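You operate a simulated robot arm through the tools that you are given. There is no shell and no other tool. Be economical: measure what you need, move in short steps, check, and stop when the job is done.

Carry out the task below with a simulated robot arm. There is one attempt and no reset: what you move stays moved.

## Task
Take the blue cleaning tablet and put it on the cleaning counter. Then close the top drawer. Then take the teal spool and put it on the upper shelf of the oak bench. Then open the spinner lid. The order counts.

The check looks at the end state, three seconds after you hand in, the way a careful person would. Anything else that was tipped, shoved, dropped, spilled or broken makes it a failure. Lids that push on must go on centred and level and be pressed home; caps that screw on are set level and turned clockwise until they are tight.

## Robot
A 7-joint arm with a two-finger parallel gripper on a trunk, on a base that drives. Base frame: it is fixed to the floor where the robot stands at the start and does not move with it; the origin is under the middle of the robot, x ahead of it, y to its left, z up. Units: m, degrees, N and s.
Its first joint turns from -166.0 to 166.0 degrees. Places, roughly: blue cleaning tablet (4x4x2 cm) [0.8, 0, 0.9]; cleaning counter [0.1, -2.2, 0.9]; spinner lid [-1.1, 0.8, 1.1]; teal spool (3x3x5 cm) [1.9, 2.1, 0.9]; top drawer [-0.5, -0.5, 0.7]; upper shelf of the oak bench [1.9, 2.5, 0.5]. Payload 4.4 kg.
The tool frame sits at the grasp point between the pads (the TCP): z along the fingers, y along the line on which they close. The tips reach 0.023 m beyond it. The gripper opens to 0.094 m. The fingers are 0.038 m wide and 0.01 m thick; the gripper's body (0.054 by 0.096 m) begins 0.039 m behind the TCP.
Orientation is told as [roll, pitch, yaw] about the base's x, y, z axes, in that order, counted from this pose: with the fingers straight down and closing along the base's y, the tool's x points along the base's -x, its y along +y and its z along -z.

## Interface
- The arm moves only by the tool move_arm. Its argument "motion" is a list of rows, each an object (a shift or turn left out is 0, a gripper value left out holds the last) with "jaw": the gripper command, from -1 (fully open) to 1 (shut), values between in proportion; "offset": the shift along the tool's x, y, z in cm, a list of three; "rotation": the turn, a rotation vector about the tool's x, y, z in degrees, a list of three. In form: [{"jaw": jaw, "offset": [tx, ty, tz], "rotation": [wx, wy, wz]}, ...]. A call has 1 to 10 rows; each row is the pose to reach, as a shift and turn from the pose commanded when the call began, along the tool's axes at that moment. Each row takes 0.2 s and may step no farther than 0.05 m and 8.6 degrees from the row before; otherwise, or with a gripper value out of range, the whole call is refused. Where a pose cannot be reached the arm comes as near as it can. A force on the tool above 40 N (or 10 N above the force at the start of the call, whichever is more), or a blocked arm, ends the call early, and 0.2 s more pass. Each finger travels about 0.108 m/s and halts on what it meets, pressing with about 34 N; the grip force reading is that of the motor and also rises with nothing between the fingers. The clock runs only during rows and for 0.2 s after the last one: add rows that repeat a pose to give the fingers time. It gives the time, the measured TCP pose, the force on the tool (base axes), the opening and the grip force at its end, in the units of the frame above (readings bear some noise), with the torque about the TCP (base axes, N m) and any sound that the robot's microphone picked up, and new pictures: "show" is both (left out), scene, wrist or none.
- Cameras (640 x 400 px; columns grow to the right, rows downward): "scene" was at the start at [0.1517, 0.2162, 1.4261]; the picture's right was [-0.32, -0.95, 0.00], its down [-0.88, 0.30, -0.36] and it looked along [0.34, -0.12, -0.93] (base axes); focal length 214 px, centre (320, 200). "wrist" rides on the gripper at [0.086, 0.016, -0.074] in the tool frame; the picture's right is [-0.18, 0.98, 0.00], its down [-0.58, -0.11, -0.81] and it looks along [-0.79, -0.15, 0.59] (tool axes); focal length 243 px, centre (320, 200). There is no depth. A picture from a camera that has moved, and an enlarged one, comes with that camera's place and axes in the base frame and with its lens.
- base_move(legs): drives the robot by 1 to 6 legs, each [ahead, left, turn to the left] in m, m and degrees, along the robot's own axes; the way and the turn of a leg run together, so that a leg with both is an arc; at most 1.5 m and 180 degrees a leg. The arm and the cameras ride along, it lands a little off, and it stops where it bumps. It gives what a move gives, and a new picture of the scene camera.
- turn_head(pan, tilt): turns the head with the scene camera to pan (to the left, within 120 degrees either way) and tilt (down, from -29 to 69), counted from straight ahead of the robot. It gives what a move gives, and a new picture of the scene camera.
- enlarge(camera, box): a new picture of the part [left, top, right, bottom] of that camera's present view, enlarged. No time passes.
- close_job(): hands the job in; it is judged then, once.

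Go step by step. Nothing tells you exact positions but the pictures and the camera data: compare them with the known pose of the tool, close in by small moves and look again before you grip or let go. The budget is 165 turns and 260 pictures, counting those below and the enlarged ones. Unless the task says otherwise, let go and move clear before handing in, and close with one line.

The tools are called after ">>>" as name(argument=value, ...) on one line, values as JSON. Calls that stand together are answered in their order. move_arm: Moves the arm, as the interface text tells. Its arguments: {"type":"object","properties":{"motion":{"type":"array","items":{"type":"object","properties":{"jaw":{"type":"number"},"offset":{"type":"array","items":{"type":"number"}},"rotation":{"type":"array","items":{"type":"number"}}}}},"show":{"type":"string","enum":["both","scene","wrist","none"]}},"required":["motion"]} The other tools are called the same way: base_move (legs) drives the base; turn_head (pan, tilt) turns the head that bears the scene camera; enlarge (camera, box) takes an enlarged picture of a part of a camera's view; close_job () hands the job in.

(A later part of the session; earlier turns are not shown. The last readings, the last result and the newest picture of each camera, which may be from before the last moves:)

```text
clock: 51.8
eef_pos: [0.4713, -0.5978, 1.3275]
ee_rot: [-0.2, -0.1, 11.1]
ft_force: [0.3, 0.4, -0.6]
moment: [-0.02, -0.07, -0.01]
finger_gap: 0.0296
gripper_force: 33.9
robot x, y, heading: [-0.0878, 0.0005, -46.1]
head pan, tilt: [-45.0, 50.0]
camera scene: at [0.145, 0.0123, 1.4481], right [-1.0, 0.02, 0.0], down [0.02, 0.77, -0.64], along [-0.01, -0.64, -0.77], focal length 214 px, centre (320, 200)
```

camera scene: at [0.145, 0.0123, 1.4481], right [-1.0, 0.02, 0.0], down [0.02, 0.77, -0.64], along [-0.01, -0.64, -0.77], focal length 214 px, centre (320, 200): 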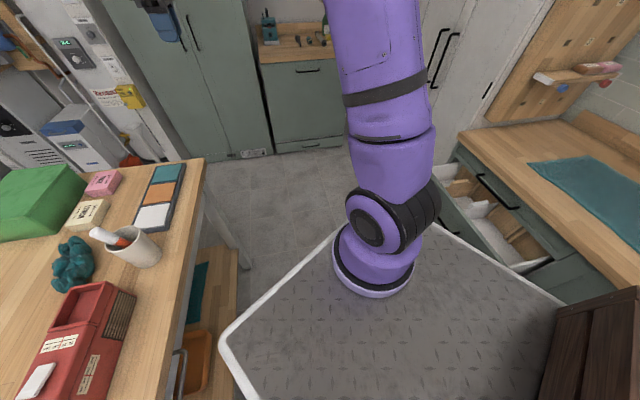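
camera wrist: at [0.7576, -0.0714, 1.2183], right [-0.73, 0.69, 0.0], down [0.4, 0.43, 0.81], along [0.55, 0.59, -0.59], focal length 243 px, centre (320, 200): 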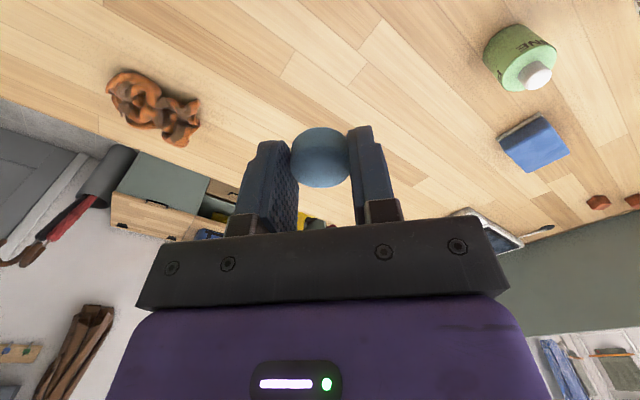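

The turn is clear so far, so I'll finish it.

>>> base_move(legs=[[0, 0, -44]])

>>> turn_head(pan=-40, tilt=55)

>>> turn_head(pan=30, tilt=50)

```text
clock: 54.2
eef_pos: [-0.1042, -0.8224, 1.3294]
ee_rot: [-0.2, 0.0, -32.8]
ft_force: [0.4, -0.3, -0.3]
moment: [0.0, 0.0, -0.01]
finger_gap: 0.0296
gripper_force: 33.9
robot x, y, heading: [-0.0907, 0.0003, -90.4]
head pan, tilt: [-45.0, 50.0]
camera scene: at [0.0873, -0.1564, 1.4481], right [-0.7, 0.71, 0.0], down [0.54, 0.54, -0.64], along [-0.46, -0.45, -0.77], focal length 214 px, centre (320, 200)
```

scene: 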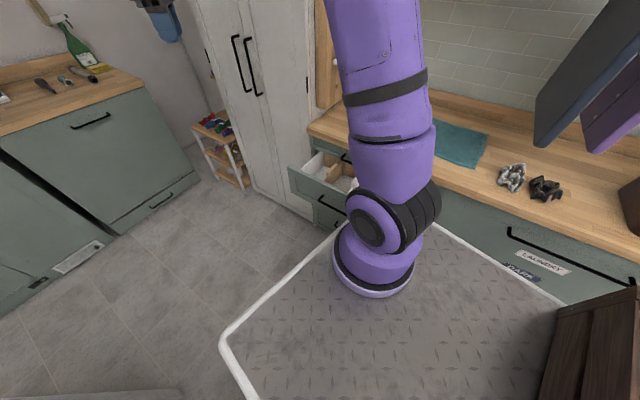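

```text
clock: 54.9
eef_pos: [-0.1038, -0.8222, 1.3284]
ee_rot: [-0.2, -0.1, -33.0]
ft_force: [0.6, 0.1, -0.3]
moment: [-0.01, -0.01, 0.02]
finger_gap: 0.0297
gripper_force: 34.2
robot x, y, heading: [-0.0896, -0.0018, -90.6]
head pan, tilt: [-40.0, 55.0]
camera scene: at [0.0954, -0.1572, 1.4416], right [-0.76, 0.65, 0.0], down [0.53, 0.62, -0.57], along [-0.37, -0.44, -0.82], focal length 214 px, centre (320, 200)
```

scene: 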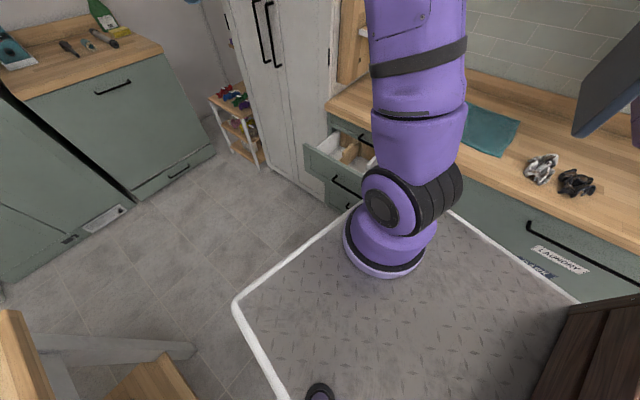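

```text
clock: 56.3
eef_pos: [-0.1041, -0.8214, 1.3287]
ee_rot: [-0.3, 0.0, -32.8]
ft_force: [-0.2, 0.7, -0.9]
moment: [0.01, 0.01, 0.0]
finger_gap: 0.0297
gripper_force: 34.3
robot x, y, heading: [-0.0916, -0.001, -90.2]
head pan, tilt: [30.0, 50.0]
camera scene: at [0.1802, -0.1691, 1.448], right [-0.87, -0.49, 0.0], down [-0.38, 0.67, -0.64], along [0.32, -0.56, -0.77], focal length 214 px, centre (320, 200)
```

scene: 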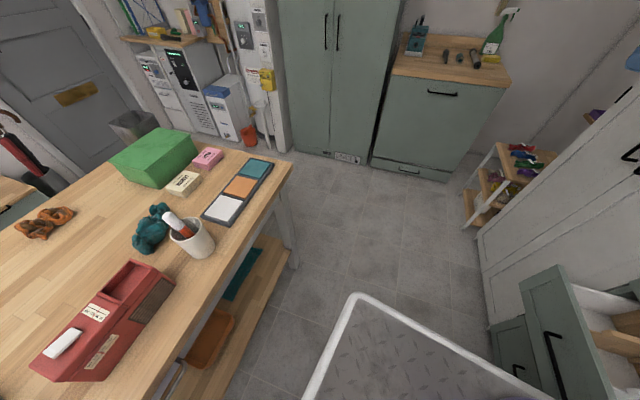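

The drawer front is at x≈-0.33, y≈-0.46..-0.76, top z≈0.81. I'll strafe left 0.17 m to clear it, then go ahead.

>>> base_move(legs=[[0, 0.17, 0], [0.8, 0, 0]])

>>> turn_head(pan=0, tilt=35)

```text
clock: 61.6
eef_pos: [0.0443, -1.6153, 1.3288]
ee_rot: [-0.2, -0.2, -33.7]
ft_force: [-0.1, -0.2, -0.7]
moment: [-0.01, 0.03, 0.02]
finger_gap: 0.0297
gripper_force: 34.1
robot x, y, heading: [0.0701, -0.7956, -91.1]
head pan, tilt: [30.0, 50.0]
camera scene: at [0.3374, -0.9661, 1.448], right [-0.88, -0.48, 0.0], down [-0.37, 0.67, -0.64], along [0.31, -0.56, -0.77], focal length 214 px, centre (320, 200)
```

scene: 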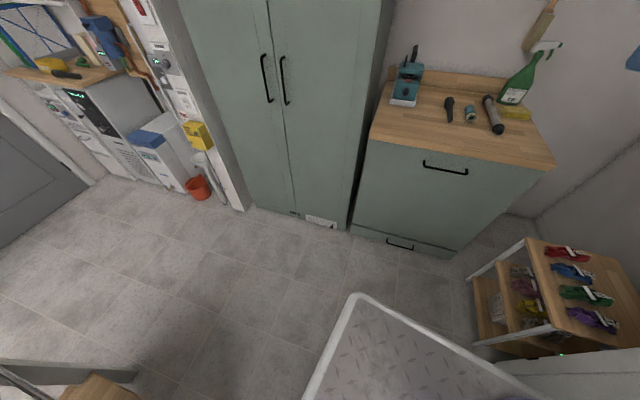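

```text
clock: 62.5
eef_pos: [0.0454, -1.6151, 1.3284]
ee_rot: [-0.3, -0.1, -33.9]
ft_force: [-0.2, 0.8, -0.6]
moment: [0.0, 0.03, 0.0]
finger_gap: 0.0298
gripper_force: 34.0
robot x, y, heading: [0.0701, -0.7954, -91.1]
head pan, tilt: [0.0, 35.0]
camera scene: at [0.2986, -0.9868, 1.4697], right [-1.0, 0.02, 0.0], down [0.01, 0.57, -0.82], along [-0.01, -0.82, -0.57], focal length 214 px, centre (320, 200)
```

scene: 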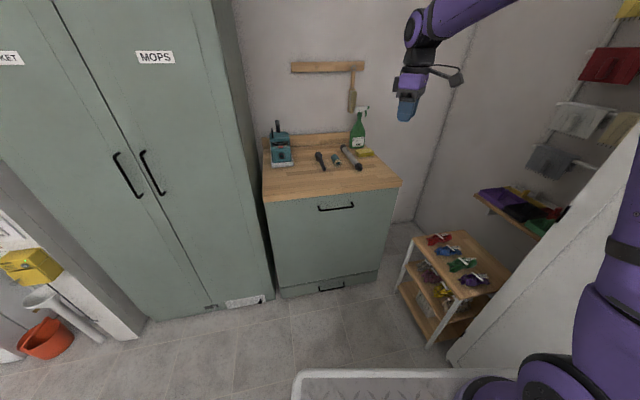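

The free front area of the counter near (0.2,-2.0) is ahead. I'll drive forward 0.36 m more.

>>> base_move(legs=[[0.36, 0, 0]])

```text
clock: 64.9
eef_pos: [0.0343, -1.9732, 1.3282]
ee_rot: [-0.2, -0.1, -33.9]
ft_force: [-0.3, -0.3, -0.6]
moment: [-0.01, 0.0, -0.01]
finger_gap: 0.0294
gripper_force: 34.8
robot x, y, heading: [0.0618, -1.1546, -91.2]
head pan, tilt: [0.0, 35.0]
camera scene: at [0.2904, -1.3461, 1.4698], right [-1.0, 0.02, 0.0], down [0.01, 0.57, -0.82], along [-0.02, -0.82, -0.57], focal length 214 px, centre (320, 200)
```

scene: 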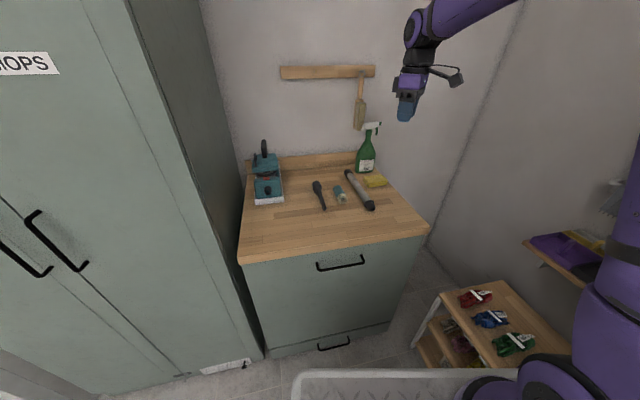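

>>> move_arm(motion=[{"offset": [-3.5, 2.2, 2]}, {"offset": [-7, 4.4, 5]}, {"offset": [-10.5, 6.6, 8]}, {"offset": [-14, 8.8, 11]}, {"offset": [-17.5, 10.9, 13.5]}, {"offset": [-17.5, 10.9, 18]}, {"offset": [-17.5, 10.9, 22.5]}, {"offset": [-17.5, 10.9, 27]}], show="both")

```text
refused: row 2 steps farther than a row can; nothing moved
```

>>> move_arm(motion=[{"offset": [-3.5, 2.2, 2]}, {"offset": [-7, 4.4, 4]}, {"offset": [-10.5, 6.6, 6]}, {"offset": [-14, 8.8, 8]}, {"offset": [-17.5, 10.9, 10]}, {"offset": [-17.5, 10.9, 14.5]}, {"offset": [-17.5, 10.9, 19]}, {"offset": [-17.5, 10.9, 23.5]}, {"offset": [-17.5, 10.9, 28]}], show="both")

```text
clock: 66.9
eef_pos: [0.2393, -1.9821, 1.0463]
ee_rot: [-0.1, -0.2, -33.9]
ft_force: [0.1, 0.7, 1.5]
moment: [-0.02, 0.03, 0.0]
finger_gap: 0.0296
gripper_force: 33.3
robot x, y, heading: [0.0621, -1.1543, -91.4]
head pan, tilt: [0.0, 35.0]
camera scene: at [0.2903, -1.3455, 1.4699], right [-1.0, 0.02, 0.0], down [0.01, 0.57, -0.82], along [-0.02, -0.82, -0.57], focal length 214 px, centre (320, 200)
camera wrist: at [0.1769, -1.9203, 1.1196], right [0.7, 0.71, 0.0], down [0.42, -0.41, 0.81], along [0.58, -0.57, -0.59], focal length 243 px, centre (320, 200)
```

scene: 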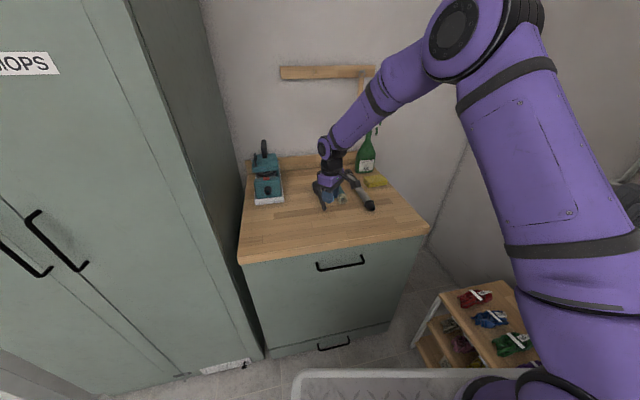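
wrist: 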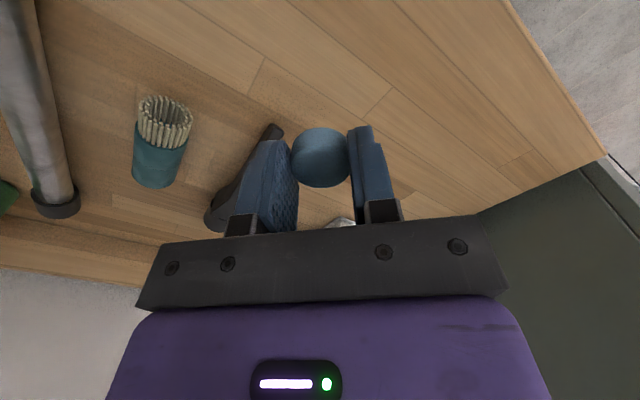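

Below the tool is clear wood. I'll go down to just above the surface.

>>> move_arm(motion=[{"offset": [0, 0, 4.5]}, {"offset": [0, 0, 9]}, {"offset": [0, 0, 10.6]}], show="wrist")

>>> enlarge(camera="scene", box=[270, 150, 400, 231])

```text
clock: 67.7
eef_pos: [0.2422, -1.9819, 0.9419]
ee_rot: [-0.1, -0.2, -33.9]
ft_force: [-0.3, 0.8, 0.6]
moment: [0.01, 0.0, 0.01]
finger_gap: 0.0297
gripper_force: 34.0
robot x, y, heading: [0.0629, -1.1502, -91.2]
head pan, tilt: [0.0, 35.0]
camera wrist: at [0.1786, -1.9195, 1.0154], right [0.7, 0.71, 0.0], down [0.42, -0.41, 0.81], along [0.57, -0.57, -0.59], focal length 243 px, centre (320, 200)
```

wrist: 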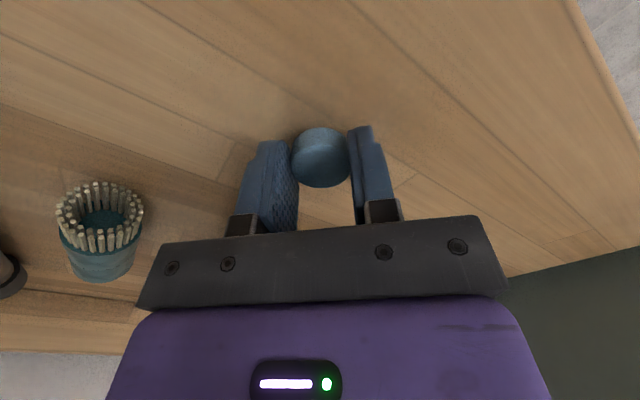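

```text
4.92 times, centred on (335, 190) of scene
camera zoom: at [0.2904, -1.3457, 1.4698], right [-1.0, 0.02, 0.0], down [0.01, 0.57, -0.82], along [-0.02, -0.82, -0.57], focal length 1056 px, centre (246, 247)
```

zoom: 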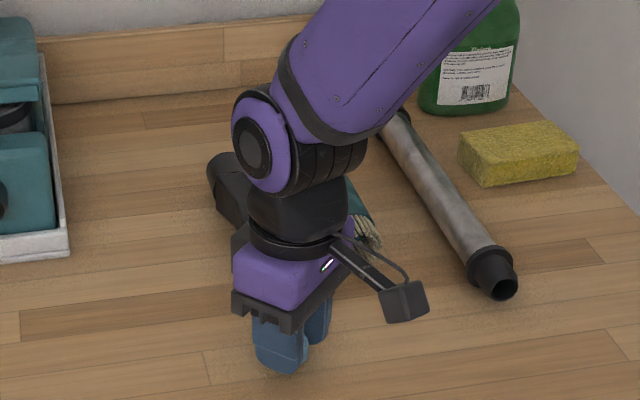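

>>> move_arm(motion=[{"offset": [0, 0, 0.4]}, {"offset": [0, 0, 0.8]}, {"offset": [0, 0, 1.2]}], show="wrist")

```text
clock: 68.5
eef_pos: [0.2426, -1.9816, 0.9335]
ee_rot: [-0.5, -0.4, -33.9]
ft_force: [1.0, -1.2, 33.1]
moment: [0.23, -0.06, -0.11]
finger_gap: 0.0297
gripper_force: 34.0
robot x, y, heading: [0.0602, -1.1477, -91.1]
head pan, tilt: [0.0, 35.0]
camera wrist: at [0.1789, -1.92, 1.0064], right [0.7, 0.71, -0.01], down [0.42, -0.41, 0.81], along [0.58, -0.57, -0.58], focal length 243 px, centre (320, 200)
```

wrist: 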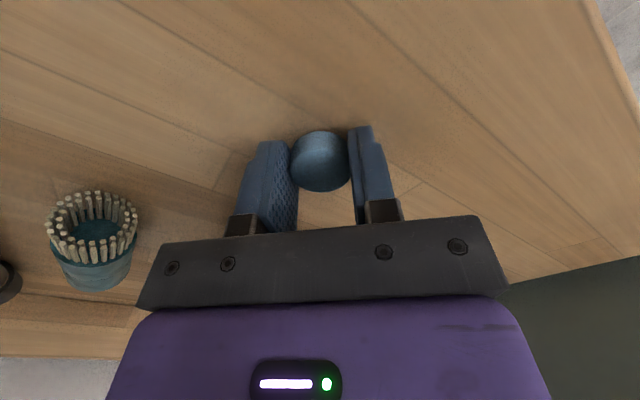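

The tablet is resting on the counter. I'll ease up, open and lift.

>>> move_arm(motion=[{"offset": [0, 0, -0.3], "jaw": 1}, {"offset": [0, 0, -0.3], "jaw": 0}, {"offset": [0, 0, -0.3], "jaw": 0}, {"offset": [0, 0, -0.3], "jaw": 0}], show="wrist")

>>> move_arm(motion=[{"offset": [0, 0, -4.5]}, {"offset": [0, 0, -9]}, {"offset": [0, 0, -13.5]}, {"offset": [0, 0, -18]}, {"offset": [0, 0, -22.5]}, {"offset": [0, 0, -27]}, {"offset": [0, 0, -31]}], show="both")

```text
clock: 69.5
eef_pos: [0.2398, -1.9806, 0.9333]
ee_rot: [-0.1, -0.1, -33.8]
ft_force: [-6.6, -9.8, 11.8]
moment: [0.22, 0.13, 0.21]
finger_gap: 0.0416
gripper_force: 0.2
robot x, y, heading: [0.0585, -1.1516, -91.4]
head pan, tilt: [0.0, 35.0]
camera wrist: at [0.1771, -1.9195, 1.0067], right [0.7, 0.71, 0.0], down [0.42, -0.41, 0.81], along [0.57, -0.57, -0.59], focal length 243 px, centre (320, 200)
```

wrist: 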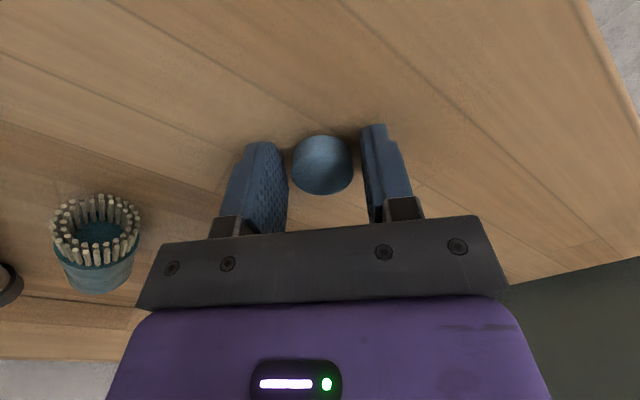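

```text
clock: 71.1
eef_pos: [0.2423, -1.9823, 1.2455]
ee_rot: [0.0, 0.0, -34.0]
ft_force: [-0.4, -0.2, -0.5]
moment: [-0.03, -0.02, -0.02]
finger_gap: 0.0469
gripper_force: 0.1
robot x, y, heading: [0.0628, -1.1548, -91.4]
head pan, tilt: [0.0, 35.0]
camera scene: at [0.2905, -1.3464, 1.4697], right [-1.0, 0.02, 0.0], down [0.01, 0.57, -0.82], along [-0.02, -0.82, -0.57], focal length 214 px, centre (320, 200)
camera wrist: at [0.1797, -1.9205, 1.3192], right [0.7, 0.71, 0.0], down [0.42, -0.41, 0.81], along [0.57, -0.57, -0.59], focal length 243 px, centre (320, 200)
```

scene: 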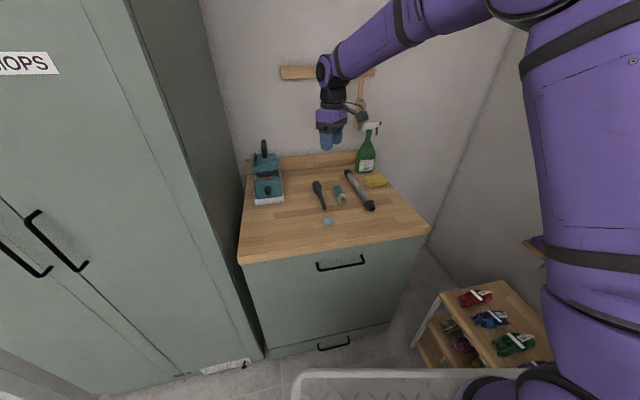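
wrist: 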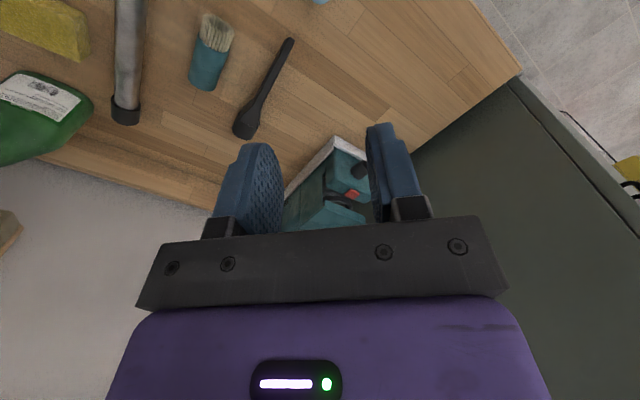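

The tablet is down on the counter. Next is the drawer: I'll tuck the arm in, then move the robot into the open area to face the drawer.

>>> move_arm(motion=[{"offset": [3.83, 1.37, -2]}, {"offset": [7.66, 2.74, -4]}, {"offset": [11.49, 4.11, -6]}, {"offset": [15.32, 5.48, -8]}, {"offset": [19.15, 6.85, -10]}, {"offset": [22.98, 8.22, -12]}, {"offset": [26.81, 9.59, -14]}, {"offset": [30.64, 10.96, -16]}, {"offset": [34.47, 12.33, -18]}, {"offset": [38.3, 13.7, -20]}], show="scene")

>>> turn_head(pan=60, tilt=45)

```text
clock: 73.3
eef_pos: [0.0013, -1.6539, 1.4426]
ee_rot: [-0.2, -0.1, -33.9]
ft_force: [1.0, -0.3, -1.1]
moment: [0.02, 0.03, 0.01]
finger_gap: 0.0471
gripper_force: 0.1
robot x, y, heading: [0.0599, -1.1532, -91.5]
head pan, tilt: [0.0, 35.0]
camera scene: at [0.2907, -1.3466, 1.4697], right [-1.0, 0.02, 0.0], down [0.01, 0.57, -0.82], along [-0.02, -0.82, -0.57], focal length 214 px, centre (320, 200)
```

scene: 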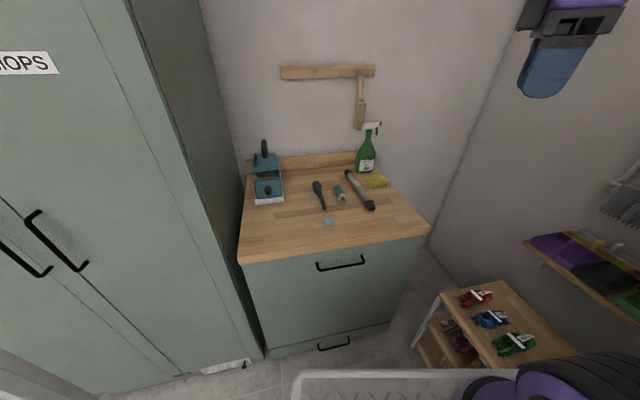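

```text
clock: 74.6
eef_pos: [0.0011, -1.6556, 1.4419]
ee_rot: [-0.2, -0.2, -33.8]
ft_force: [-1.3, -0.3, 0.3]
moment: [-0.02, 0.01, 0.03]
finger_gap: 0.0473
gripper_force: 0.0
robot x, y, heading: [0.059, -1.1496, -91.5]
head pan, tilt: [60.0, 45.0]
camera scene: at [0.3618, -1.3002, 1.455], right [-0.52, -0.85, 0.0], down [-0.6, 0.37, -0.71], along [0.6, -0.37, -0.71], focal length 214 px, centre (320, 200)
```

scene: 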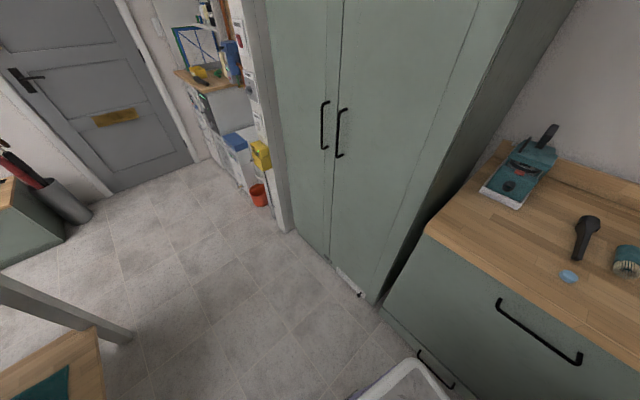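

The room is turned about 10° relative to the base frame, so the drawer closes along about (-0.98,-0.18). I'll move left into the open area, then turn right towards the drawer.

>>> base_move(legs=[[0.02, 0.36, 0], [0, 0, -60]])

>>> turn_head(pan=-50, tilt=35)

```text
clock: 79.6
eef_pos: [-0.0448, -1.3735, 1.4418]
ee_rot: [-0.2, -0.1, -94.6]
ft_force: [0.2, 0.3, -0.1]
moment: [0.03, 0.0, 0.0]
finger_gap: 0.0468
gripper_force: 0.1
robot x, y, heading: [0.4225, -1.1801, -152.3]
head pan, tilt: [60.0, 45.0]
camera scene: at [0.4408, -1.5162, 1.455], right [-1.0, 0.03, 0.0], down [0.02, 0.71, -0.71], along [-0.02, -0.71, -0.71], focal length 214 px, centre (320, 200)
```

scene: 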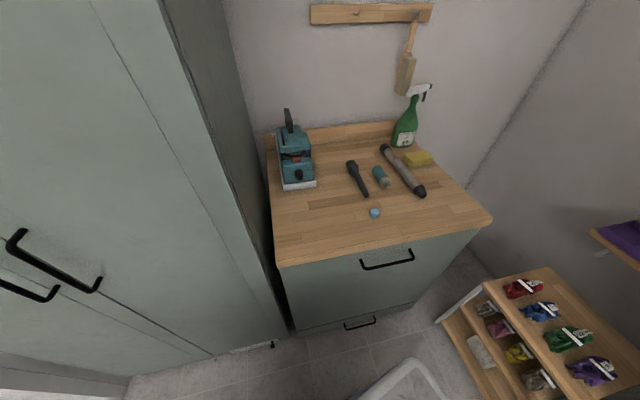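

```text
clock: 81.5
eef_pos: [-0.0452, -1.3741, 1.443]
ee_rot: [-0.2, -0.2, -94.6]
ft_force: [0.8, -0.4, 0.6]
moment: [0.0, 0.0, -0.01]
finger_gap: 0.0472
gripper_force: 0.0
robot x, y, heading: [0.4235, -1.1837, -152.3]
head pan, tilt: [-50.0, 35.0]
camera scene: at [0.362, -1.402, 1.4698], right [0.37, 0.93, 0.0], down [0.53, -0.21, -0.82], along [-0.76, 0.31, -0.57], focal length 214 px, centre (320, 200)
```

scene: 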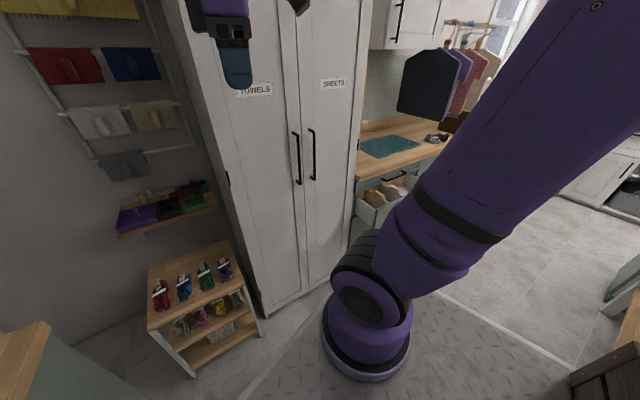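

>>> base_move(legs=[[0, 0, -40]])

>>> turn_head(pan=0, tilt=40)

```text
clock: 83.7
eef_pos: [-0.059, -1.0223, 1.4416]
ee_rot: [-0.2, -0.1, -135.2]
ft_force: [-0.8, 0.0, -0.2]
moment: [-0.05, -0.02, 0.0]
finger_gap: 0.0469
gripper_force: 0.1
robot x, y, heading: [0.4193, -1.1779, 167.3]
head pan, tilt: [-50.0, 35.0]
camera scene: at [0.232, -1.3094, 1.4698], right [0.89, 0.46, 0.0], down [0.26, -0.51, -0.82], along [-0.38, 0.73, -0.57], focal length 214 px, centre (320, 200)
```

scene: 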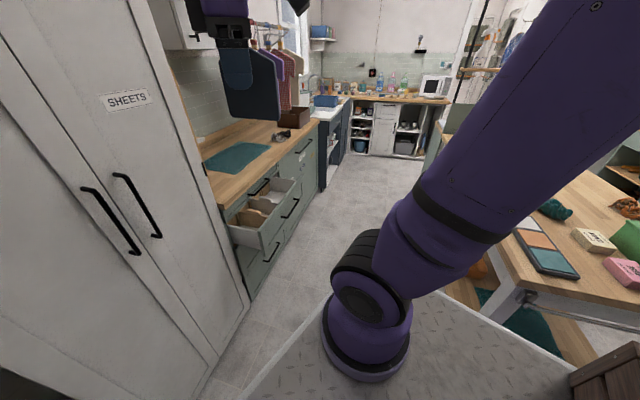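

```text
clock: 84.9
eef_pos: [-0.0591, -1.0224, 1.4431]
ee_rot: [-0.3, -0.1, -135.2]
ft_force: [0.0, -1.5, 0.2]
moment: [-0.02, 0.0, 0.0]
finger_gap: 0.0471
gripper_force: 0.0
robot x, y, heading: [0.4258, -1.1785, 167.2]
head pan, tilt: [0.0, 40.0]
camera scene: at [0.1895, -1.3689, 1.4622], right [0.22, 0.98, 0.0], down [0.63, -0.14, -0.77], along [-0.75, 0.17, -0.64], focal length 214 px, centre (320, 200)
```

scene: 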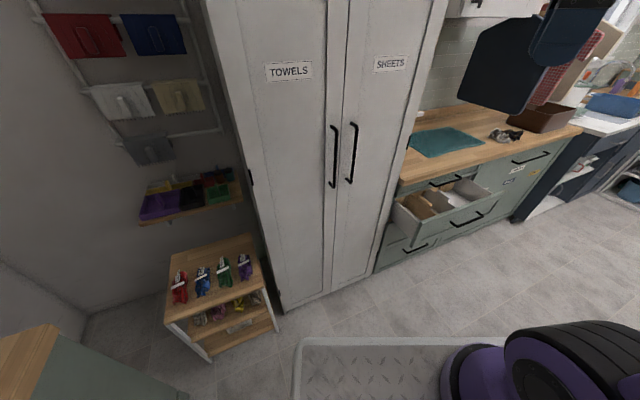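

>>> enlarge(camera="scene", box=[370, 140, 530, 240])

```text
4.00 times, centred on (450, 190) of scene
camera zoom: at [0.1895, -1.3689, 1.4622], right [0.22, 0.98, 0.0], down [0.63, -0.14, -0.77], along [-0.75, 0.17, -0.64], focal length 858 px, centre (-200, 240)
```

zoom: 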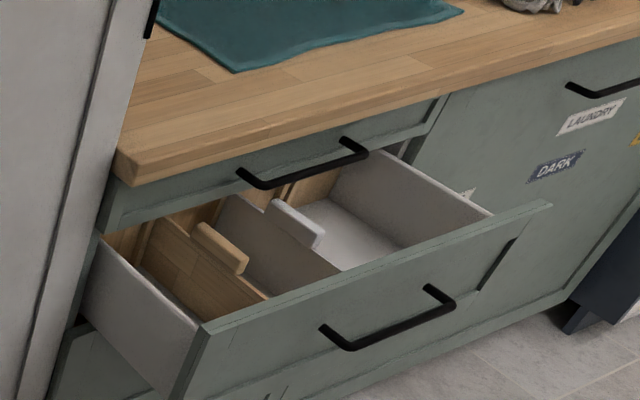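

The open drawer is the one meant: its panel runs from (-0.34,-0.81) to (-0.44,-0.25), top z≈0.81. I'll bring the closed gripper toward it, yawed square to the panel, then tilt it.

>>> move_arm(motion=[{"jaw": 1, "offset": [2.03, -2.75, 2.37], "rotation": [0, 0, 4.31]}, {"jaw": 1, "offset": [4.06, -5.5, 4.75], "rotation": [0, 0, 8.62]}, {"jaw": 1, "offset": [6.09, -8.25, 7.12], "rotation": [0, 0, 12.93]}, {"jaw": 1, "offset": [8.12, -11, 9.5], "rotation": [0, 0, 17.24]}, {"jaw": 1, "offset": [10.15, -13.75, 11.87], "rotation": [0, 0, 21.55]}, {"jaw": 1, "offset": [12.18, -16.5, 14.25], "rotation": [0, 0, 25.86]}, {"jaw": 1, "offset": [14.21, -19.25, 16.6], "rotation": [0, 0, 30.17]}, {"jaw": 1, "offset": [16.2, -22, 19], "rotation": [0, 0, 34.5]}], show="both")

```text
clock: 86.7
eef_pos: [-0.0944, -0.7535, 1.2523]
ee_rot: [0.0, -0.4, -169.8]
ft_force: [0.7, -0.3, 0.4]
moment: [0.04, 0.0, -0.02]
finger_gap: 0.0003
gripper_force: 33.6
robot x, y, heading: [0.4263, -1.1759, 167.6]
head pan, tilt: [0.0, 40.0]
camera scene: at [0.19, -1.3696, 1.4622], right [0.22, 0.98, 0.0], down [0.63, -0.14, -0.77], along [-0.75, 0.17, -0.64], focal length 214 px, centre (320, 200)
camera wrist: at [-0.0072, -0.7542, 1.3258], right [-0.01, -1.0, 0.0], down [-0.59, 0.0, 0.81], along [-0.81, 0.01, -0.59], focal length 243 px, centre (320, 200)
```

scene: 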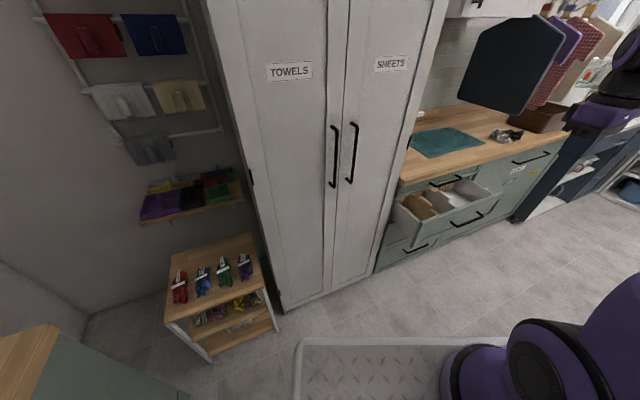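
wrist: 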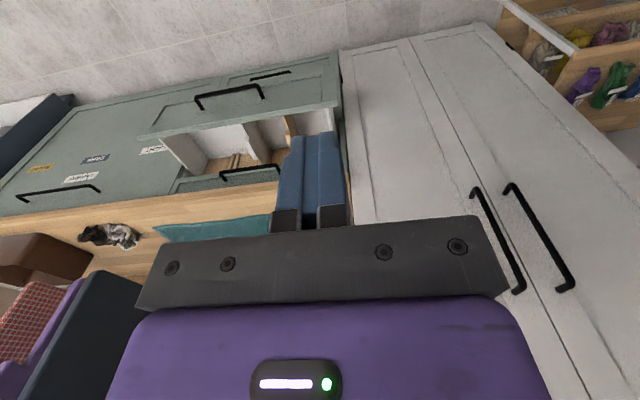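

>>> move_arm(motion=[{"offset": [-0.57, -0.77, 2.5], "rotation": [0, -6.9, 0]}, {"offset": [-1.15, -1.55, 5], "rotation": [0, -13.8, 0]}, {"offset": [-1.72, -2.32, 7.5], "rotation": [0, -20.7, 0]}, {"offset": [-2.3, -3.1, 10], "rotation": [0, -27.6, 0]}, {"offset": [-2.87, -3.87, 12.5], "rotation": [0, -34.5, 0]}, {"offset": [-3.45, -4.65, 15], "rotation": [0, -41.4, 0]}, {"offset": [-4.02, -5.42, 17.5], "rotation": [0, -48.3, 0]}, {"offset": [-4.6, -6.2, 20], "rotation": [0, -55, 0]}], show="both")

```text
clock: 88.5
eef_pos: [-0.1552, -0.6992, 1.0528]
ee_rot: [-0.2, -55.4, -169.6]
ft_force: [0.2, -0.1, 1.2]
moment: [0.0, 0.01, -0.01]
finger_gap: 0.0001
gripper_force: 34.1
robot x, y, heading: [0.4256, -1.1809, 167.0]
head pan, tilt: [0.0, 40.0]
camera scene: at [0.1898, -1.3696, 1.4622], right [0.22, 0.98, 0.0], down [0.63, -0.14, -0.77], along [-0.75, 0.17, -0.64], focal length 214 px, centre (320, 200)
camera wrist: at [-0.0439, -0.6956, 1.0232], right [0.07, -0.99, 0.15], down [0.31, 0.16, 0.94], along [-0.95, -0.02, 0.32], focal length 243 px, centre (320, 200)
```

scene: 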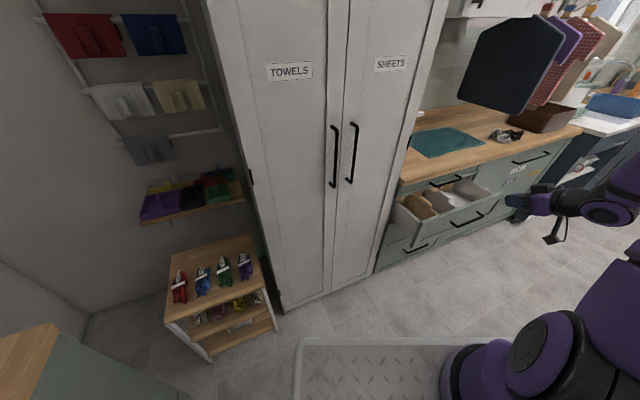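
wrist: 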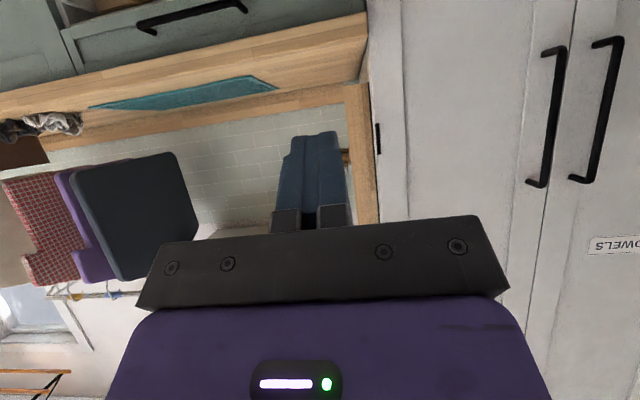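

>>> move_arm(motion=[{"offset": [2.33, -0.68, 3.54]}, {"offset": [4.66, -1.36, 7.08]}, {"offset": [6.99, -2.04, 10.62]}, {"offset": [9.32, -2.72, 14.16]}, {"offset": [11.65, -3.4, 17.7]}, {"offset": [13.98, -4.08, 21.24]}, {"offset": [16.3, -4.75, 24.8]}], show="both")

>>> enlarge(camera="scene", box=[370, 140, 530, 240])

```text
clock: 90.1
eef_pos: [-0.2749, -0.6715, 0.7748]
ee_rot: [-0.3, -55.4, -169.7]
ft_force: [0.7, 0.3, 0.2]
moment: [0.01, 0.03, -0.01]
finger_gap: 0.0001
gripper_force: 33.6
robot x, y, heading: [0.424, -1.1778, 166.9]
head pan, tilt: [0.0, 40.0]
camera scene: at [0.1899, -1.3691, 1.4623], right [0.22, 0.98, 0.0], down [0.63, -0.14, -0.77], along [-0.75, 0.17, -0.64], focal length 214 px, centre (320, 200)
camera wrist: at [-0.1628, -0.6681, 0.7459], right [0.07, -0.99, 0.15], down [0.31, 0.16, 0.94], along [-0.95, -0.02, 0.31], focal length 243 px, centre (320, 200)
```

scene: 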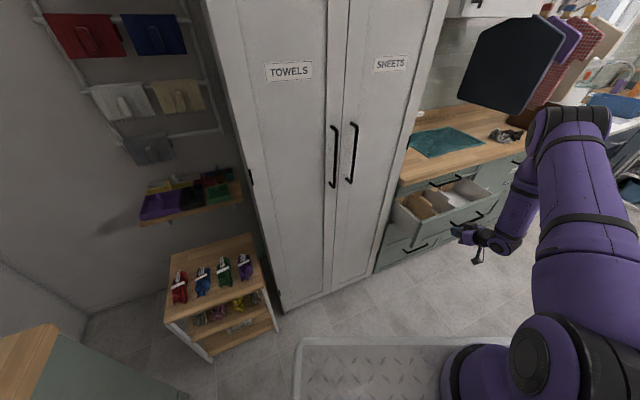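
wrist: 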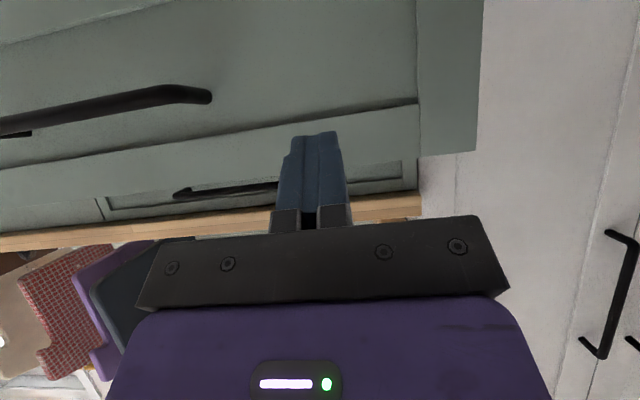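

```text
4.00 times, centred on (450, 190) of scene
camera zoom: at [0.1899, -1.3691, 1.4623], right [0.22, 0.98, 0.0], down [0.63, -0.14, -0.77], along [-0.75, 0.17, -0.64], focal length 858 px, centre (-200, 240)
```

zoom: 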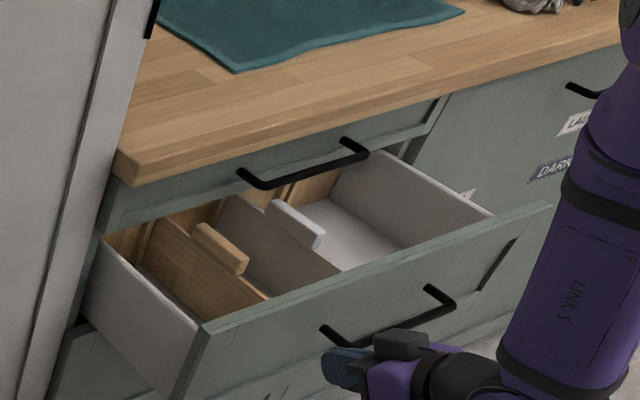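

The tips are 7 cm off the panel, right of the handle. I'll lower 1.5 cm and push along the closing direction.

>>> move_arm(motion=[{"offset": [1.23, 0, 0.85]}, {"offset": [-0.13, 0, 2.82]}, {"offset": [-1.27, 0, 4.47]}, {"offset": [-2.41, 0, 6.12]}, {"offset": [-3.54, 0, 7.76]}, {"offset": [-4.68, 0, 9.4]}, {"offset": [-5.81, 0, 11.06]}, {"offset": [-6.95, 0, 12.7]}, {"offset": [-8.08, 0, 14.35]}], show="wrist")

>>> enlarge(camera="scene", box=[370, 140, 530, 240])

```text
clock: 92.1
eef_pos: [-0.4347, -0.6987, 0.7647]
ee_rot: [-0.3, -55.3, -169.7]
ft_force: [-0.4, 0.0, -0.1]
moment: [-0.02, 0.02, 0.02]
finger_gap: 0.0
gripper_force: 33.8
robot x, y, heading: [0.4209, -1.1803, 167.6]
head pan, tilt: [0.0, 40.0]
camera wrist: at [-0.3242, -0.696, 0.7343], right [0.07, -0.99, 0.15], down [0.31, 0.16, 0.94], along [-0.95, -0.02, 0.31], focal length 243 px, centre (320, 200)
```

wrist: 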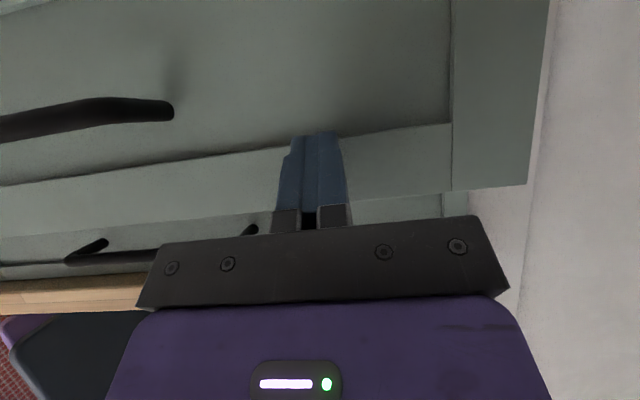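

```text
4.00 times, centred on (450, 190) of scene
camera zoom: at [0.1894, -1.3688, 1.4623], right [0.22, 0.98, 0.0], down [0.63, -0.14, -0.77], along [-0.75, 0.17, -0.64], focal length 858 px, centre (-200, 240)
```

zoom: 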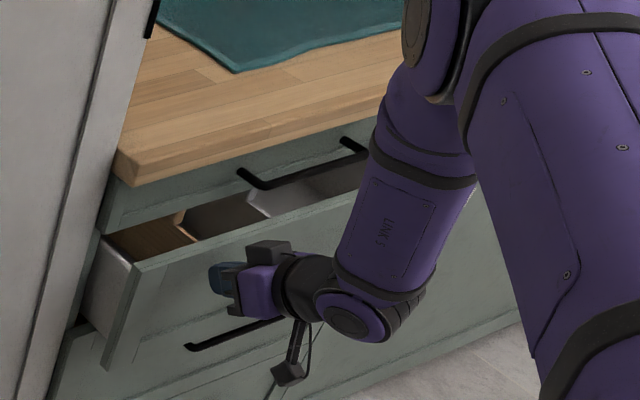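

The drawer is moving in smoothly. I'll continue the push.

>>> move_arm(motion=[{"offset": [-0.85, 0, 1.23]}, {"offset": [-1.7, 0, 2.47]}, {"offset": [-2.56, 0, 3.7]}, {"offset": [-3.41, 0, 4.94]}, {"offset": [-4.26, 0, 6.17]}, {"offset": [-4.83, 0, 7]}, {"offset": [-5.4, 0, 7.82]}, {"offset": [-5.96, 0, 8.64]}], show="wrist")

>>> enlarge(camera="scene", box=[370, 140, 530, 240])

```text
clock: 93.5
eef_pos: [-0.508, -0.7124, 0.7599]
ee_rot: [0.0, -54.9, -169.9]
ft_force: [9.0, 1.4, 2.5]
moment: [-0.09, 0.09, 0.02]
finger_gap: 0.0
gripper_force: 33.9
robot x, y, heading: [0.423, -1.1811, 167.3]
head pan, tilt: [0.0, 40.0]
stopped in row 6: the force on the tool passed its limit at 75 N (the readings are from after the stop); the commanded pose is now the measured one
camera wrist: at [-0.3954, -0.7091, 0.7319], right [0.07, -0.99, 0.15], down [0.3, 0.16, 0.94], along [-0.95, -0.02, 0.31], focal length 243 px, centre (320, 200)
```

wrist: 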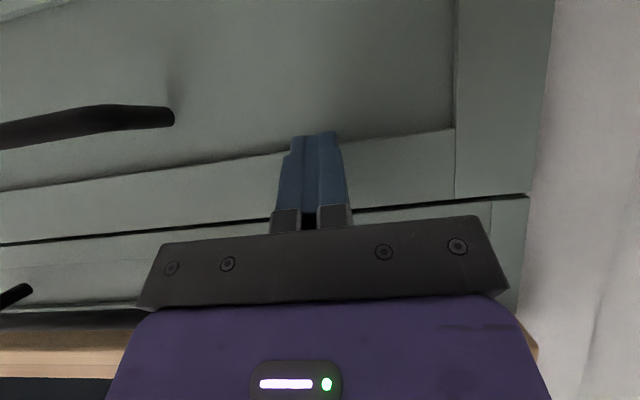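

```text
4.00 times, centred on (450, 190) of scene
camera zoom: at [0.1901, -1.3689, 1.4623], right [0.22, 0.98, 0.0], down [0.63, -0.14, -0.77], along [-0.75, 0.17, -0.64], focal length 858 px, centre (-200, 240)
```

zoom: 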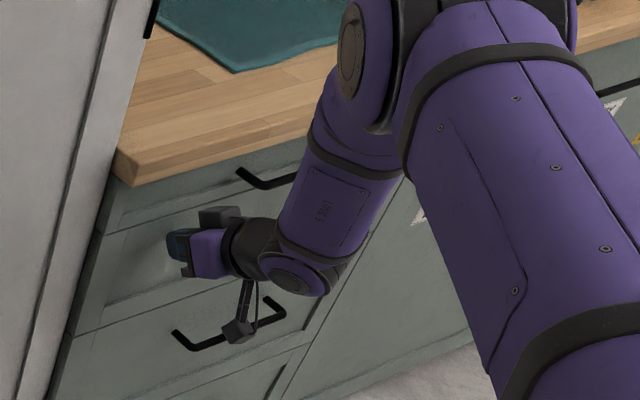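

The drawer looks flush and the push met its end stop. I'll back off and check.

>>> move_arm(motion=[{"offset": [1.7, 0, -2.47]}, {"offset": [3.98, 0, -5.76]}, {"offset": [6.25, 0, -9.05]}, {"offset": [8.5, 0, -12.3]}, {"offset": [10.8, 0, -15.6]}], show="wrist")

>>> enlarge(camera="scene", box=[370, 140, 530, 240])

```text
clock: 94.7
eef_pos: [-0.326, -0.6799, 0.7638]
ee_rot: [-0.1, -55.0, -169.8]
ft_force: [-0.4, -0.3, -0.1]
moment: [-0.02, 0.0, -0.02]
finger_gap: 0.0
gripper_force: 34.0
robot x, y, heading: [0.4262, -1.1777, 167.4]
head pan, tilt: [0.0, 40.0]
camera wrist: at [-0.2143, -0.6764, 0.7345], right [0.07, -0.99, 0.15], down [0.3, 0.16, 0.94], along [-0.95, -0.02, 0.31], focal length 243 px, centre (320, 200)
```

wrist: 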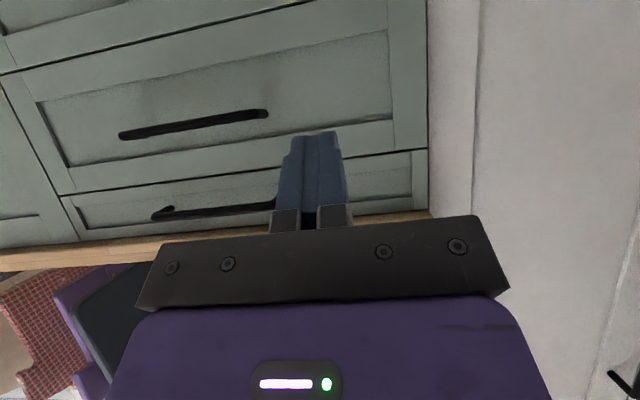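

```text
4.00 times, centred on (450, 190) of scene
camera zoom: at [0.1894, -1.3693, 1.4622], right [0.22, 0.98, 0.0], down [0.63, -0.14, -0.77], along [-0.75, 0.17, -0.64], focal length 858 px, centre (-200, 240)
```

zoom: 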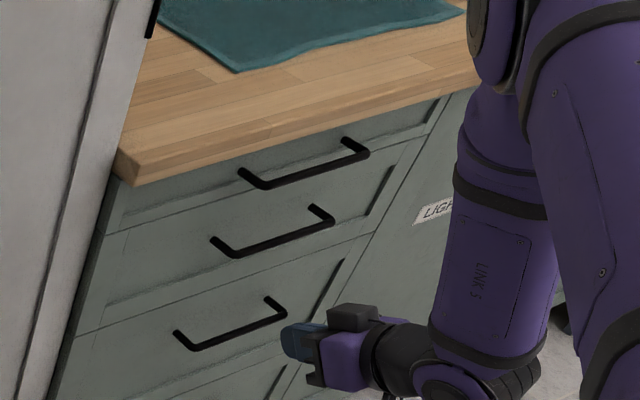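

All drawers are flush. I'll retract the arm, untilt it and tuck it for the drive to the oak bench.

>>> move_arm(motion=[{"offset": [-2.41, 0.75, -3.79]}, {"offset": [-4.82, 1.5, -7.58]}, {"offset": [-7.23, 2.25, -11.37]}, {"offset": [-9.64, 3, -15.16]}, {"offset": [-12.05, 3.75, -18.95]}, {"offset": [-14.46, 4.5, -22.74]}, {"offset": [-16.87, 5.25, -26.53]}], show="none")

>>> move_arm(motion=[{"offset": [-2.56, 3.09, -2.66], "rotation": [0, 6.9, 0]}, {"offset": [-5.12, 6.18, -5.32], "rotation": [0, 13.8, 0]}, {"offset": [-7.68, 9.27, -7.98], "rotation": [0, 20.7, 0]}, {"offset": [-10.24, 12.36, -10.64], "rotation": [0, 27.6, 0]}, {"offset": [-12.8, 15.45, -13.3], "rotation": [0, 34.5, 0]}, {"offset": [-15.36, 18.54, -15.96], "rotation": [0, 41.4, 0]}, {"offset": [-17.92, 21.63, -18.62], "rotation": [0, 48.3, 0]}, {"offset": [-20.48, 24.72, -21.28], "rotation": [0, 55, 0]}], show="none")

>>> turn_head(pan=-100, tilt=25)

```text
clock: 96.3
eef_pos: [-0.1924, -0.7103, 1.0547]
ee_rot: [0.2, -54.8, -169.9]
ft_force: [-0.6, 0.3, -1.1]
moment: [-0.01, 0.02, 0.02]
finger_gap: 0.0
gripper_force: 33.8
robot x, y, heading: [0.4207, -1.1779, 167.3]
head pan, tilt: [0.0, 40.0]
```

```text
clock: 98.1
eef_pos: [-0.0914, -0.9482, 1.346]
ee_rot: [-0.1, 0.3, -170.0]
ft_force: [-0.4, 0.2, 0.5]
moment: [-0.04, -0.01, -0.01]
finger_gap: 0.0
gripper_force: 34.0
robot x, y, heading: [0.4207, -1.18, 167.4]
head pan, tilt: [0.0, 40.0]
```

```text
clock: 99.8
eef_pos: [-0.0942, -0.9493, 1.3459]
ee_rot: [0.0, -0.1, -169.9]
ft_force: [0.7, 0.2, 0.1]
moment: [-0.02, -0.03, 0.01]
finger_gap: 0.0001
gripper_force: 34.1
robot x, y, heading: [0.4199, -1.1789, 167.2]
head pan, tilt: [-100.0, 25.0]
camera scene: at [0.3081, -1.3027, 1.4855], right [0.92, -0.39, 0.0], down [-0.16, -0.39, -0.91], along [0.35, 0.84, -0.42], focal length 214 px, centre (320, 200)
```

scene: 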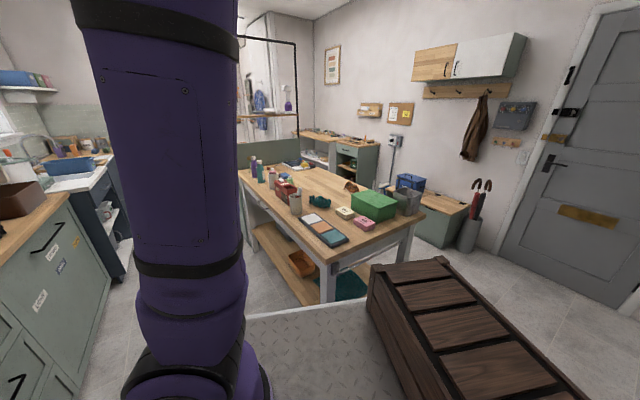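

The drawer task is done. The aisle beyond the table is more than 1 m wide, so I'll turn towards +y and strafe into it.

>>> base_move(legs=[[0, 0, -67], [0, -0.7, 0]])

>>> turn_head(pan=20, tilt=50)

```text
clock: 106.6
eef_pos: [1.1215, -0.4897, 1.3466]
ee_rot: [0.0, 0.0, 123.4]
ft_force: [-0.1, 0.1, 0.4]
moment: [-0.02, 0.0, 0.01]
finger_gap: 0.0
gripper_force: 33.6
robot x, y, heading: [1.1099, -1.0551, 100.5]
head pan, tilt: [-100.0, 25.0]
camera scene: at [0.9524, -0.9994, 1.4856], right [0.01, -1.0, 0.0], down [-0.42, 0.0, -0.91], along [0.91, 0.01, -0.42], focal length 214 px, centre (320, 200)
```

scene: 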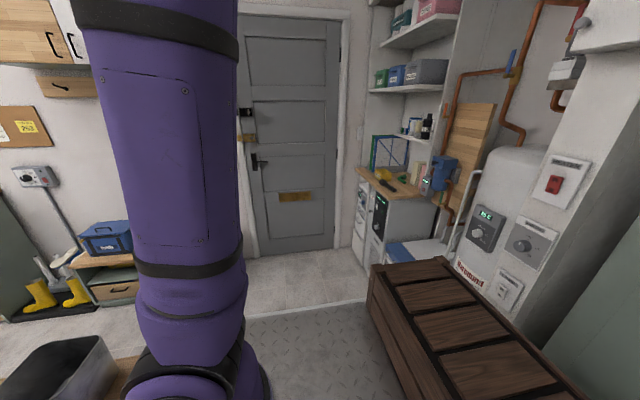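

```text
clock: 108.6
eef_pos: [1.1203, -0.4896, 1.3466]
ee_rot: [0.0, 0.1, 123.3]
ft_force: [-0.2, 0.6, -0.6]
moment: [0.01, -0.02, 0.01]
finger_gap: 0.0001
gripper_force: 33.9
robot x, y, heading: [1.1101, -1.0565, 100.5]
head pan, tilt: [20.0, 50.0]
camera scene: at [0.8212, -0.9338, 1.4481], right [0.86, 0.51, 0.0], down [0.39, -0.66, -0.64], along [-0.33, 0.55, -0.77], focal length 214 px, centre (320, 200)
```

scene: 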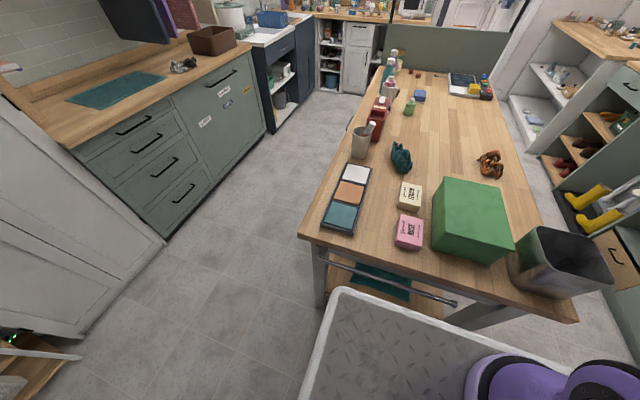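

>>> base_move(legs=[[-0.02, -0.75, 0]])

>>> turn_head(pan=-5, tilt=35)

```text
clock: 112.7
eef_pos: [1.8797, -0.3703, 1.3457]
ee_rot: [0.0, 0.1, 123.2]
ft_force: [0.2, 0.1, 0.6]
moment: [-0.01, 0.03, 0.02]
finger_gap: 0.0003
gripper_force: 34.1
robot x, y, heading: [1.8683, -0.934, 100.2]
head pan, tilt: [20.0, 50.0]
camera scene: at [1.5785, -0.8143, 1.4481], right [0.86, 0.51, 0.0], down [0.39, -0.66, -0.64], along [-0.32, 0.55, -0.77], focal length 214 px, centre (320, 200)
```

scene: 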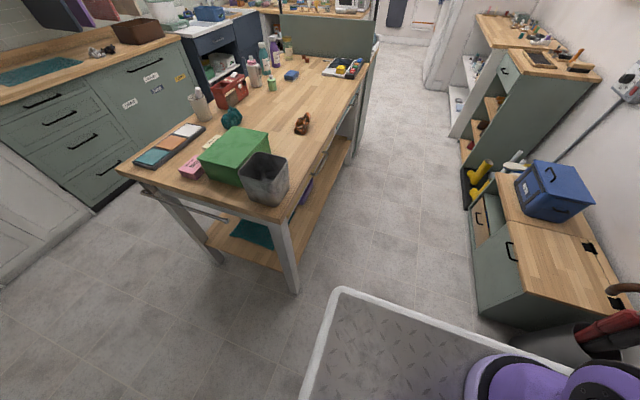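

```text
clock: 113.6
eef_pos: [1.8777, -0.3693, 1.3452]
ee_rot: [0.0, 0.1, 123.2]
ft_force: [-0.8, -0.3, 0.7]
moment: [0.01, -0.02, 0.01]
finger_gap: 0.0
gripper_force: 34.1
robot x, y, heading: [1.8695, -0.9351, 100.2]
head pan, tilt: [-5.0, 35.0]
camera scene: at [1.6091, -0.7931, 1.4697], right [1.0, 0.09, 0.0], down [0.05, -0.57, -0.82], along [-0.08, 0.82, -0.57], focal length 214 px, centre (320, 200)
```

scene: 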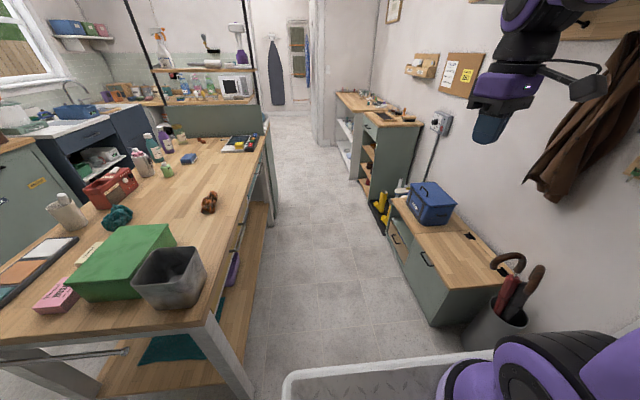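

>>> enlarge(camera="scene", box=[310, 70, 470, 170])

```text
4.00 times, centred on (390, 120) of scene
camera zoom: at [1.6091, -0.7931, 1.4697], right [1.0, 0.09, 0.0], down [0.05, -0.57, -0.82], along [-0.08, 0.82, -0.57], focal length 858 px, centre (40, 520)
```

zoom: 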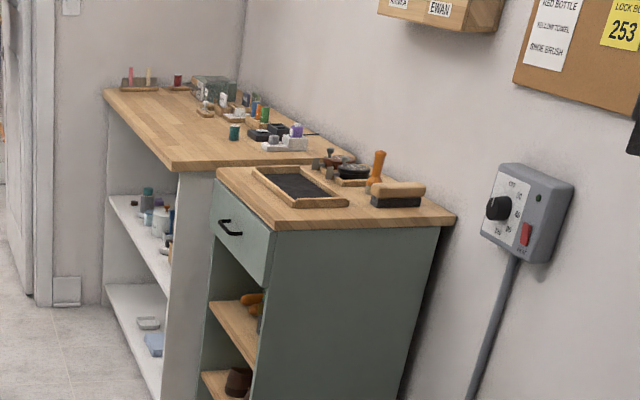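

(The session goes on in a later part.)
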